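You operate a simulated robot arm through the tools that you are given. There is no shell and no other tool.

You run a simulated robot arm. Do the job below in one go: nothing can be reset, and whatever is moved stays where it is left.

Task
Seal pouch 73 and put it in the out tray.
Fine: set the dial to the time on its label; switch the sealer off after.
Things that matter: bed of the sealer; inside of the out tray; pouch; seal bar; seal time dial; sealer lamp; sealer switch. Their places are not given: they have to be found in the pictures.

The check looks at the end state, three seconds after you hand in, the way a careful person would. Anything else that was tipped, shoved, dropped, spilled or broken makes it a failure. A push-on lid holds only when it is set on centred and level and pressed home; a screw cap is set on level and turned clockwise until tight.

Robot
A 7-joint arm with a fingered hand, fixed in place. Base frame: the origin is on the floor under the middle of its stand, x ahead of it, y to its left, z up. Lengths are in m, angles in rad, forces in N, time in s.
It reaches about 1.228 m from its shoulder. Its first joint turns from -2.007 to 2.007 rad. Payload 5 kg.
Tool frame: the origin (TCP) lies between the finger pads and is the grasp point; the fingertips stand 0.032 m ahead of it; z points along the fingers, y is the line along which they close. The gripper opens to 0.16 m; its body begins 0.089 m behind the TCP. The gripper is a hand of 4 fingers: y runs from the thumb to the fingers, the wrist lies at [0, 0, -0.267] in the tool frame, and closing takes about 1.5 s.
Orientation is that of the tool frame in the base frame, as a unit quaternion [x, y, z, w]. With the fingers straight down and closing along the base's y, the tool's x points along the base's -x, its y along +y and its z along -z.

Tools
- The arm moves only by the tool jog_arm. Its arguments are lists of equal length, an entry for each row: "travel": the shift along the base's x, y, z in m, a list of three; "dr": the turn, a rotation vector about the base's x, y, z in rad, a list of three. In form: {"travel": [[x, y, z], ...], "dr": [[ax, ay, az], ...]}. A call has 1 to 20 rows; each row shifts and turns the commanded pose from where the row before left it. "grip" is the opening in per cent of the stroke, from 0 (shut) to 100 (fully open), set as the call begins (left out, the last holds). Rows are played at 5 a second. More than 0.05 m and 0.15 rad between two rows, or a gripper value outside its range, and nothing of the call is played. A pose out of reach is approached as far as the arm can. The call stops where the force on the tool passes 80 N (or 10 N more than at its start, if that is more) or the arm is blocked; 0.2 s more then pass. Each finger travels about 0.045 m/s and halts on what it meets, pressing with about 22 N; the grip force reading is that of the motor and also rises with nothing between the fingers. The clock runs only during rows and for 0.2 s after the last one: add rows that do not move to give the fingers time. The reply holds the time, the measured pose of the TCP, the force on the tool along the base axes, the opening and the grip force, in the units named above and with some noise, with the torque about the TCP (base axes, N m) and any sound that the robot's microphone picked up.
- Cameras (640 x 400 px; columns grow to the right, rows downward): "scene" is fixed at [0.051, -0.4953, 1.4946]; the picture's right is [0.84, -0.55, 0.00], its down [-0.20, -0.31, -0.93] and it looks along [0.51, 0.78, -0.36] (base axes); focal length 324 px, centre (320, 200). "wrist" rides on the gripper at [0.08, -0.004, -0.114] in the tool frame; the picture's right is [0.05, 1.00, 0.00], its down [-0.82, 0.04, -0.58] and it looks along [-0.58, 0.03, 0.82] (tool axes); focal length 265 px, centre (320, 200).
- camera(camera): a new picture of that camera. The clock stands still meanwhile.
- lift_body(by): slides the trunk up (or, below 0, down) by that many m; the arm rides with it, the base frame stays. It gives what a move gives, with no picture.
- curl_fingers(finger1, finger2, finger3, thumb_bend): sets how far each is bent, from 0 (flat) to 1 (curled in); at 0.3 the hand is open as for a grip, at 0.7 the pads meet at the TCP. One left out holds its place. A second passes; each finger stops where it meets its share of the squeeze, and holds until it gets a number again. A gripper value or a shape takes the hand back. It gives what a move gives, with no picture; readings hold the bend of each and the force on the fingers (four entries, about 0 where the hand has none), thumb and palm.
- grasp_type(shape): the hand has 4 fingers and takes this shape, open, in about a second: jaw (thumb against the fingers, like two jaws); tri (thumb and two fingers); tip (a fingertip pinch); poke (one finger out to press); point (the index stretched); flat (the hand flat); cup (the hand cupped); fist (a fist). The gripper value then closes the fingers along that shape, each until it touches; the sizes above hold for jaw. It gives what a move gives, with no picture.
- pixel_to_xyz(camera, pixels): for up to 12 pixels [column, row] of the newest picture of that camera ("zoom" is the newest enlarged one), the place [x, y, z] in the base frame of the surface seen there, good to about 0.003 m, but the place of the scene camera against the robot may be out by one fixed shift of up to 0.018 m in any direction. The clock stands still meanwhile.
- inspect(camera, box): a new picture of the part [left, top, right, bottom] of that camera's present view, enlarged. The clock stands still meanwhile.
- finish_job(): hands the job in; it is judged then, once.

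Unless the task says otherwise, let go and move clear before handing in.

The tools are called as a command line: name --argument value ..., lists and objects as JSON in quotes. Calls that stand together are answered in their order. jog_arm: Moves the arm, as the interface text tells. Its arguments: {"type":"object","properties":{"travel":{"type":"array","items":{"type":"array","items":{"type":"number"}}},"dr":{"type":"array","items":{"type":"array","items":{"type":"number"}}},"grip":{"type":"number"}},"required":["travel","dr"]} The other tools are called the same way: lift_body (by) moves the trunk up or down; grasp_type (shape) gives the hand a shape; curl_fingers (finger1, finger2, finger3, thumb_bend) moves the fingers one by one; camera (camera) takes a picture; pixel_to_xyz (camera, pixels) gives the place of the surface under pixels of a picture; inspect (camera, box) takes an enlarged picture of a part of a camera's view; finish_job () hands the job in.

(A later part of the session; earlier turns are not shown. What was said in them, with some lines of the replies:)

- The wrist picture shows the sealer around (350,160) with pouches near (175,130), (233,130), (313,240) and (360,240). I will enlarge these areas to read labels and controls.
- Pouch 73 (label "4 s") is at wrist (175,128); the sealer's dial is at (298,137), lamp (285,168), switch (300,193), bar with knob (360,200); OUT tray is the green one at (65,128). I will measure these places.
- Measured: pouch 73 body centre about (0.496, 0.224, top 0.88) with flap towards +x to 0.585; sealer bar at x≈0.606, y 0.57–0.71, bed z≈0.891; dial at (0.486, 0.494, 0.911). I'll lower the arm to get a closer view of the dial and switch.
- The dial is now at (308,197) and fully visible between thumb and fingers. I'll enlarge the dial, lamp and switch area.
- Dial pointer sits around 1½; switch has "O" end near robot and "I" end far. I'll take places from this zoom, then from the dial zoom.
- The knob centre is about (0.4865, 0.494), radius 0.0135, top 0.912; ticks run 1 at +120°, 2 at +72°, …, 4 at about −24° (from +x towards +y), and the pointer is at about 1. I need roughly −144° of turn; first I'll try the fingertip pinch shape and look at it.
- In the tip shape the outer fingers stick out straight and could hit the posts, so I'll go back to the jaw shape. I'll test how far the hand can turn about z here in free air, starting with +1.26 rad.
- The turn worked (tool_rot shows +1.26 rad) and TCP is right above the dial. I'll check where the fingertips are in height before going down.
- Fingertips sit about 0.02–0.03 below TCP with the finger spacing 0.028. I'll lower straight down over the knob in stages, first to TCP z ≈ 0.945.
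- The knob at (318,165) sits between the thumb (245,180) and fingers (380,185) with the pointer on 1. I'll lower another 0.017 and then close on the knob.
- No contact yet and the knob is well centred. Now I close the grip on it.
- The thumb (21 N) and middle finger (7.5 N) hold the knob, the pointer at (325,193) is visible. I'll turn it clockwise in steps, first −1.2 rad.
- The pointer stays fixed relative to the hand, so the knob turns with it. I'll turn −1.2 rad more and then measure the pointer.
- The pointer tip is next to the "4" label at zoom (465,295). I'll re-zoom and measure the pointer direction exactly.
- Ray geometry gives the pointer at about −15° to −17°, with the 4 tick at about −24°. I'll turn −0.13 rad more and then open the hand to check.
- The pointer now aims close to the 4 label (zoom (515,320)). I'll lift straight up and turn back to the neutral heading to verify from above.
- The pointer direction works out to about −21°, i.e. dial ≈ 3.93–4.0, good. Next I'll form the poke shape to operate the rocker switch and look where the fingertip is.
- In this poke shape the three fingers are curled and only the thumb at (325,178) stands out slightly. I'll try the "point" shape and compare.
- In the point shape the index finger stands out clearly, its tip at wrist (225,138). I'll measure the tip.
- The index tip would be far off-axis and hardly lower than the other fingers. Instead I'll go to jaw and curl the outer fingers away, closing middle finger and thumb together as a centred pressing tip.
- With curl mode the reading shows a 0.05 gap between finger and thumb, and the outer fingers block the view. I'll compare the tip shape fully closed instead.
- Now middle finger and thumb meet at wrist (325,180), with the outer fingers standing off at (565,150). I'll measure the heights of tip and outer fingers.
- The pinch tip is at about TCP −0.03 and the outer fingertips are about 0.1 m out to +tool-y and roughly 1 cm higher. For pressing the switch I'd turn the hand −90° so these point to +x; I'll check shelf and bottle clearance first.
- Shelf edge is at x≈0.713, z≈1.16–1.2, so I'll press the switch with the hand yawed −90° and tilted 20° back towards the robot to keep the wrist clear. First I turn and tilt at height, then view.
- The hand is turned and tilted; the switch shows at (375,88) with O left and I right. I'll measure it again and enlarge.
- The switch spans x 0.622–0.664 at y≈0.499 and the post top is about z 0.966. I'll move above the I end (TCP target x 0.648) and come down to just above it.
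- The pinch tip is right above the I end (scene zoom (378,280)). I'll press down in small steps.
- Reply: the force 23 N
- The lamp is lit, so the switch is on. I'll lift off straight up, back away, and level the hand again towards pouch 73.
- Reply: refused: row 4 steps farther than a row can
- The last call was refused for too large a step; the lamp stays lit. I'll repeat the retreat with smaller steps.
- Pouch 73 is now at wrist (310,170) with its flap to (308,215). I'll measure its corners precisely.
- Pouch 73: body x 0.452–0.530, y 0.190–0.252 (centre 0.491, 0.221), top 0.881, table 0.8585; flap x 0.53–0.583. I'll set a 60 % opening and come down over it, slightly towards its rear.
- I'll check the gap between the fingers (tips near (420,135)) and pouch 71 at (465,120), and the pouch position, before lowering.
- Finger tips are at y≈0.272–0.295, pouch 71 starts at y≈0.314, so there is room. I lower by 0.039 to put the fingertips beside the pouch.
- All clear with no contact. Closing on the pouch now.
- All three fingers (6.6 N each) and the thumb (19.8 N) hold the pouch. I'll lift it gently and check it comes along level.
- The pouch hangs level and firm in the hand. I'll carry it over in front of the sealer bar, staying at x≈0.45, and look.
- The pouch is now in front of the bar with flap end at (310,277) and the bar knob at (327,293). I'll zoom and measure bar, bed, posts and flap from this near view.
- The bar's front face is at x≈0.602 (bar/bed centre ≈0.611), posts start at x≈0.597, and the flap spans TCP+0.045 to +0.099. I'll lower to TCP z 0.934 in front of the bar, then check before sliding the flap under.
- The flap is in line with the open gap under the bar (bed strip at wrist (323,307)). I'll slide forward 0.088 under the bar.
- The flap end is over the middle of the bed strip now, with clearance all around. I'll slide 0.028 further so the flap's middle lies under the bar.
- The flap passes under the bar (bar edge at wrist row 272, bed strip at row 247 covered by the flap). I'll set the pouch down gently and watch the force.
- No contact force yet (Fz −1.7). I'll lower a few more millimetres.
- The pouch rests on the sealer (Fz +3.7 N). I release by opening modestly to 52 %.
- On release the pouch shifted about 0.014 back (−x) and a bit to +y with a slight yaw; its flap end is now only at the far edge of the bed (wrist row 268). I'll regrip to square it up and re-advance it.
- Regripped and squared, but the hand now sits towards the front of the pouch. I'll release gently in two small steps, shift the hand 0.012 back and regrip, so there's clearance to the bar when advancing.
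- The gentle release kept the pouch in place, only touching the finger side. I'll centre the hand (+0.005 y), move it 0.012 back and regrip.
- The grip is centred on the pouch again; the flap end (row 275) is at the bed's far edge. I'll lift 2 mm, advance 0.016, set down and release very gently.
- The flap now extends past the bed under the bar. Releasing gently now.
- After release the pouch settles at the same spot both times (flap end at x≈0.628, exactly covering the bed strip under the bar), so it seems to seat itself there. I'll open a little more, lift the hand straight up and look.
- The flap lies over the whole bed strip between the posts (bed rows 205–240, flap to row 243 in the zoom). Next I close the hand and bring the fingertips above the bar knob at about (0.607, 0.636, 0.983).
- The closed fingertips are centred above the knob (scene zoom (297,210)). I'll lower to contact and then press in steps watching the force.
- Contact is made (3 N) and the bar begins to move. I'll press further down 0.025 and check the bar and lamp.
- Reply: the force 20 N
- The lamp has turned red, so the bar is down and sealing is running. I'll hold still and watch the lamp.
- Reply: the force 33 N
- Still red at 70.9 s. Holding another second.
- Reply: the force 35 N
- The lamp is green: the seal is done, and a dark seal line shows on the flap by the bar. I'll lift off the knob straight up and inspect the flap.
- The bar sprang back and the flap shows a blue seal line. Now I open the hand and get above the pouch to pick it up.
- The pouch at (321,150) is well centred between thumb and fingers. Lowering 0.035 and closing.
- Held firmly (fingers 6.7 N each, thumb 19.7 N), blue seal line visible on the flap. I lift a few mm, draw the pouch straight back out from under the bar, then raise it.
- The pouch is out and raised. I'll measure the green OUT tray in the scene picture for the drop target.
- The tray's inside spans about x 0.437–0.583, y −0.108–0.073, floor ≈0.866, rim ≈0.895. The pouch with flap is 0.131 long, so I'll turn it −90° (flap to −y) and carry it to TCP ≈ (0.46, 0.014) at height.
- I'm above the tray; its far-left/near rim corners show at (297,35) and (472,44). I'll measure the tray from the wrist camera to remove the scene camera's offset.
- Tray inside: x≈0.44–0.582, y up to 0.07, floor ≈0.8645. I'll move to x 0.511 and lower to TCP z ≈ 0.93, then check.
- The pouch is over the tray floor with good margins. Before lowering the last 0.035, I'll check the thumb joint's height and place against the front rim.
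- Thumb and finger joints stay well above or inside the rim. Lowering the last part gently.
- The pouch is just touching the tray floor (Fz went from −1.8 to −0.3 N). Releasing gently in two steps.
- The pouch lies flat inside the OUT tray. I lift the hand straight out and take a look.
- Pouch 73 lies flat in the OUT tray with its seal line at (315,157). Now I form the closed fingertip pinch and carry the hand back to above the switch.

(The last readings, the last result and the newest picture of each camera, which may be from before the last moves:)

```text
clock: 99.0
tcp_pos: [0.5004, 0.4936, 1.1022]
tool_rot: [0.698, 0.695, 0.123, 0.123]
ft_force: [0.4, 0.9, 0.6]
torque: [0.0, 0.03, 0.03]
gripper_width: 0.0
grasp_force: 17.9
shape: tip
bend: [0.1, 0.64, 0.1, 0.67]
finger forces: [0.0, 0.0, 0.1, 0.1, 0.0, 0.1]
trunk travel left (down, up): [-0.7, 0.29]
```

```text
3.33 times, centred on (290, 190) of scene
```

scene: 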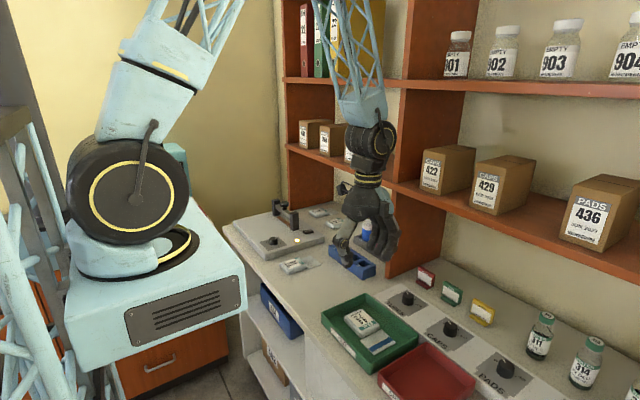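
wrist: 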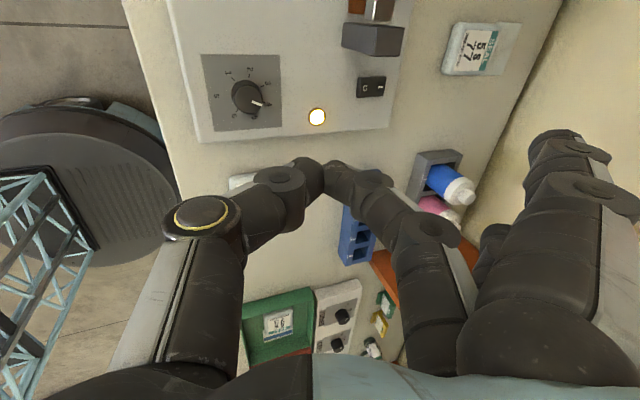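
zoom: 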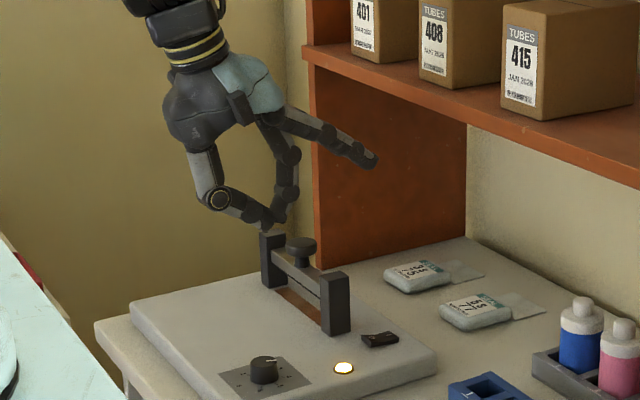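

The lamp is back to yellow and the pinch tip is formed. I'll move above the O end of the switch (TCP x ≈ 0.624) and come down to just above it.

jog_arm --travel '[[0.031, 0.001, -0.03], [0.031, 0.001, -0.03], [0.031, 0.001, -0.03], [0.031, 0.002, -0.03], [0, 0, -0.02], [0, 0, -0.015], [0, 0, 0]]' --dr '[[0, 0, 0], [0, 0, 0], [0, 0, 0], [0, 0, 0], [0, 0, 0], [0, 0, 0], [0, 0, 0]]'

camera --camera "wrist"

inspect --camera "scene" --box '[260, 190, 340, 250]'

```text
clock: 100.6
tcp_pos: [0.6252, 0.5008, 0.9461]
tool_rot: [0.697, 0.695, 0.123, 0.124]
ft_force: [0.1, 0.7, 0.1]
torque: [0.0, -0.02, -0.03]
gripper_width: 0.0001
grasp_force: 21.9
shape: tip
bend: [0.28, 0.64, 0.28, 0.67]
finger forces: [0.1, 0.1, 0.0, 0.0, 0.0, 0.0]
trunk travel left (down, up): [-0.7, 0.29]
```

```text
taken
```

wrist: 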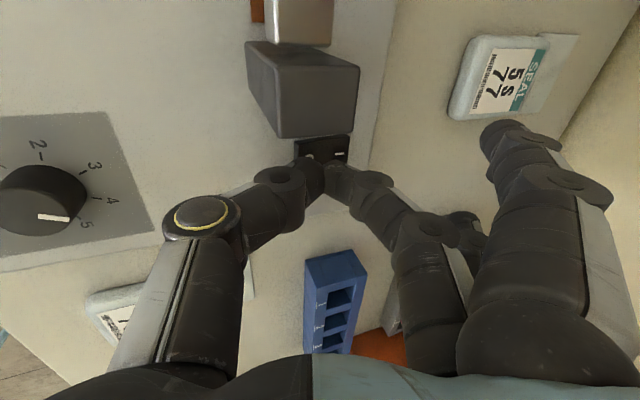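

```text
6.67 times, centred on (300, 220) of scene
```

zoom: 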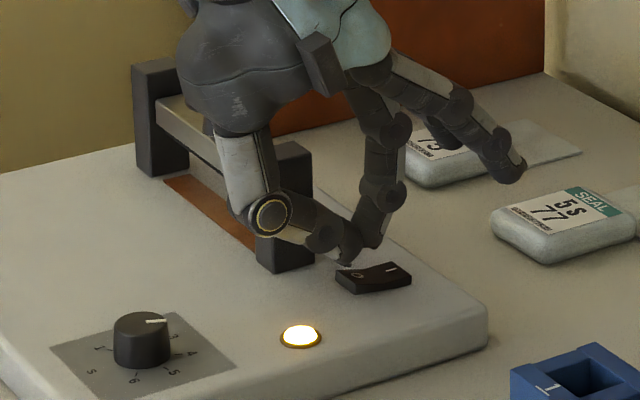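

The tip is right above the O mark (scene zoom (350,262)). I'll check the wrist zoom for exact alignment before pressing.

inspect --camera "wrist" --box '[280, 120, 370, 210]'

pixel_to_xyz --camera "wrist" --pixels '[[300, 145], [345, 142], [345, 155], [308, 157], [313, 170], [320, 165], [335, 170], [310, 180]]'

```text
4.44 times, centred on (325, 165) of wrist
```

zoom: 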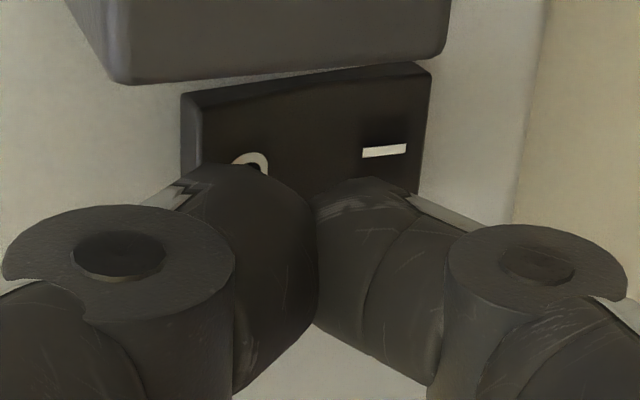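

```text
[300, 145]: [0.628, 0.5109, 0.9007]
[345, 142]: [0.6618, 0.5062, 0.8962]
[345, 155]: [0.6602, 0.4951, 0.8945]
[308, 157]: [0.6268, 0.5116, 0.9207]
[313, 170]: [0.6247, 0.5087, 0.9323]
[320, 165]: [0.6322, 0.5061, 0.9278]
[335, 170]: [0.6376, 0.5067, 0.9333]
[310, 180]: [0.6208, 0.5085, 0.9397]
```

The O end is raised now (z 0.901 vs. 0.895 at I); thumb tip is over x≈0.627. I'll shift 4 mm towards the O end and press down in small steps.

jog_arm --travel '[[-0.004, -0.001, 0], [0, 0, -0.004], [0, 0, -0.004], [0, 0, -0.004], [0, 0, -0.004], [0, 0, 0]]' --dr '[[0, 0, 0], [0, 0, 0], [0, 0, 0], [0, 0, 0], [0, 0, 0], [0, 0, 0]]'

inspect --camera "scene" --box '[260, 190, 340, 250]'

```text
clock: 102.0
tcp_pos: [0.6227, 0.4972, 0.9295]
tool_rot: [0.696, 0.697, 0.122, 0.122]
ft_force: [0.0, -0.2, -1.1]
torque: [0.02, 0.01, -0.01]
gripper_width: 0.0
grasp_force: 22.2
shape: tip
bend: [0.28, 0.64, 0.28, 0.67]
finger forces: [0.1, 0.1, 0.0, 0.0, 0.0, 0.0]
trunk travel left (down, up): [-0.7, 0.29]
```

```text
6.67 times, centred on (300, 220) of scene
```

zoom: 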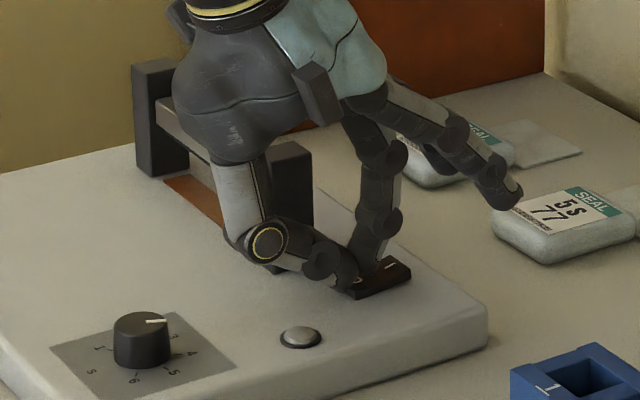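

The lamp has gone dark grey, so the sealer is off. I'll lift off, back away and level the hand.

jog_arm --travel '[[0, 0, 0.02], [0, 0, 0.03], [-0.01, 0, 0.03], [-0.03, 0, 0.02], [-0.03, 0, 0.02], [-0.03, 0, 0.02], [-0.03, 0, 0.02], [-0.03, 0, 0.01], [-0.03, 0, 0.01], [-0.02, 0, 0], [-0.02, 0, 0], [-0.02, 0, 0], [-0.02, 0, 0], [0, 0, 0], [0, 0, 0], [0, 0, 0], [0, 0, 0]]' --dr '[[0, 0, 0], [0, 0, 0], [0, 0, 0], [0, 0.12, 0], [0, 0.12, 0], [0, 0.11, 0], [0, 0, 0.14], [0, 0, 0.14], [0, 0, 0.14], [0, 0, 0.14], [0, 0, 0.14], [0, 0, 0.14], [0, 0, 0.14], [0, 0, 0.14], [0, 0, 0.14], [0, 0, 0.14], [0, 0, 0.14]]'

grasp_type --shape "jaw"

camera --camera "wrist"

camera --camera "scene"

```text
clock: 105.6
tcp_pos: [0.3517, 0.4976, 1.1099]
tool_rot: [0.016, 1.0, 0.0, 0.0]
ft_force: [0.5, 0.2, 0.5]
torque: [-0.02, 0.0, -0.01]
gripper_width: 0.0002
grasp_force: 22.3
shape: tip
bend: [0.28, 0.64, 0.28, 0.67]
finger forces: [0.0, 0.0, 0.0, 0.0, 0.0, 0.0]
trunk travel left (down, up): [-0.7, 0.29]
```

```text
clock: 106.5
tcp_pos: [0.3513, 0.4987, 1.1107]
tool_rot: [0.017, 1.0, 0.0, 0.001]
ft_force: [0.9, 0.7, 0.4]
torque: [-0.02, 0.04, 0.01]
gripper_width: 0.1597
grasp_force: 0.0
shape: jaw
bend: [0.3, 0.3, 0.3, 0.3]
finger forces: [0.0, 0.0, 0.1, 0.0, 0.0, 0.0]
trunk travel left (down, up): [-0.7, 0.29]
```

```text
taken
```

wrist: 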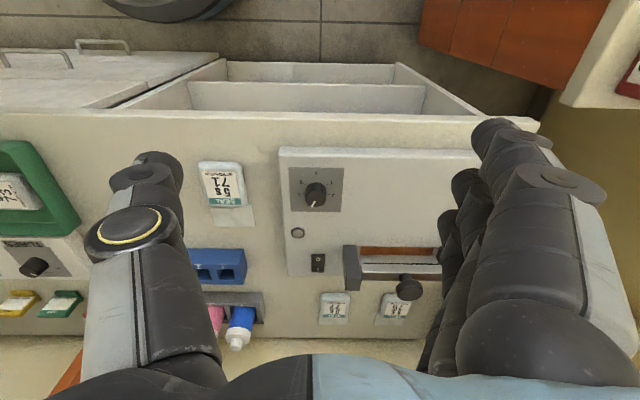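

```text
taken
```

scene: 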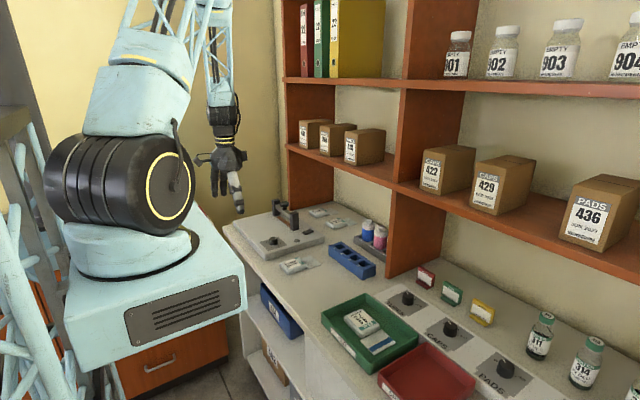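

I'll do a final check of dial, lamp, switch and the tray in enlarged views.

inspect --camera "wrist" --box '[280, 155, 360, 285]'

inspect --camera "wrist" --box '[282, 160, 350, 215]'

inspect --camera "scene" --box '[310, 270, 440, 390]'

inspect --camera "scene" --box '[225, 190, 385, 290]'

```text
3.08 times, centred on (320, 220) of wrist
```

zoom: 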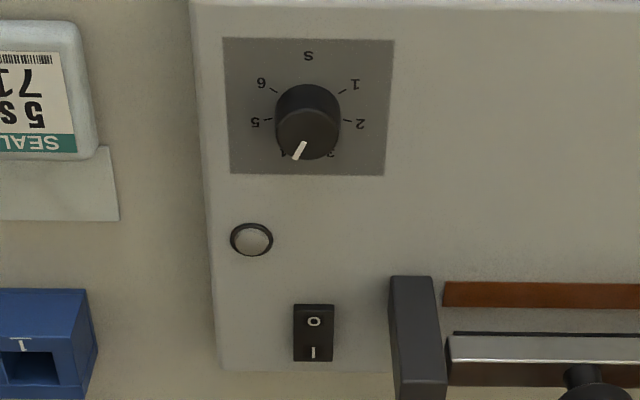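

```text
7.27 times, centred on (316, 188) of wrist
```

zoom: 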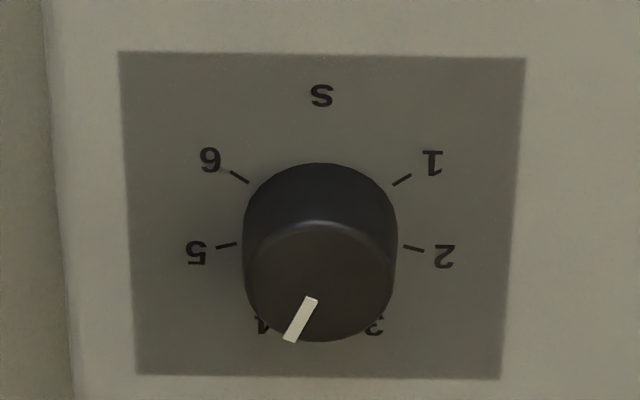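

```text
3.33 times, centred on (375, 330) of scene
```

zoom: 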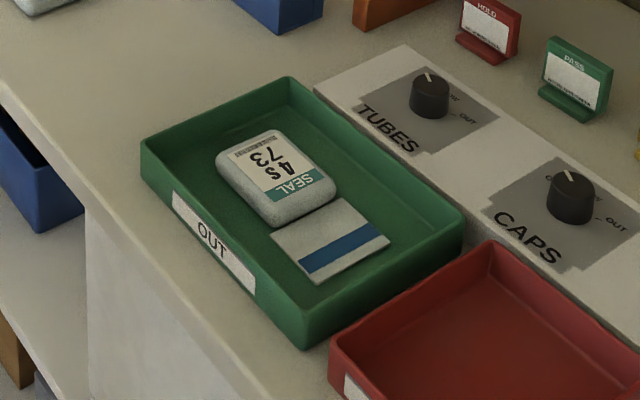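

```text
4.00 times, centred on (305, 240) of scene
```

zoom: 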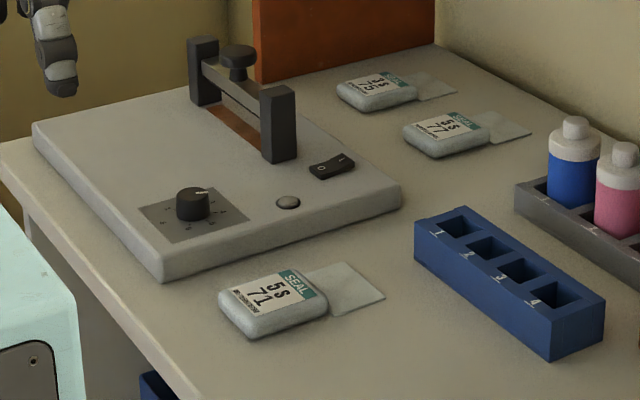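

The final views show pouch 73 flat in the OUT tray with its seal line, the dial on 4, the lamp dark, the switch on O, and everything else where it was. The hand is empty and clear, so I'm handing in.

finish_job

```text
The job is handed in.
```

Pouch 73 is sealed and lies flat in the green OUT tray, with a blue seal line across its flap. I handed the job in.

- **Dial:** set to 4 s to match the label. I measured the pointer at about 3.9 to 4.
- **Seal:** I held the bar down until the lamp went from red to green. That took about 4 s.
- **Sealer:** switched off afterwards, and the lamp is dark.
- **Placement:** when first released at the sealer, the pouch slid back to where its flap just covered the bed. I moved it forward once and it settled in the same spot, so I sealed it there. The seal is near the end of the flap.

In the final pictures nothing else looked moved or tipped. The hand was empty and clear of the bench when I handed in.
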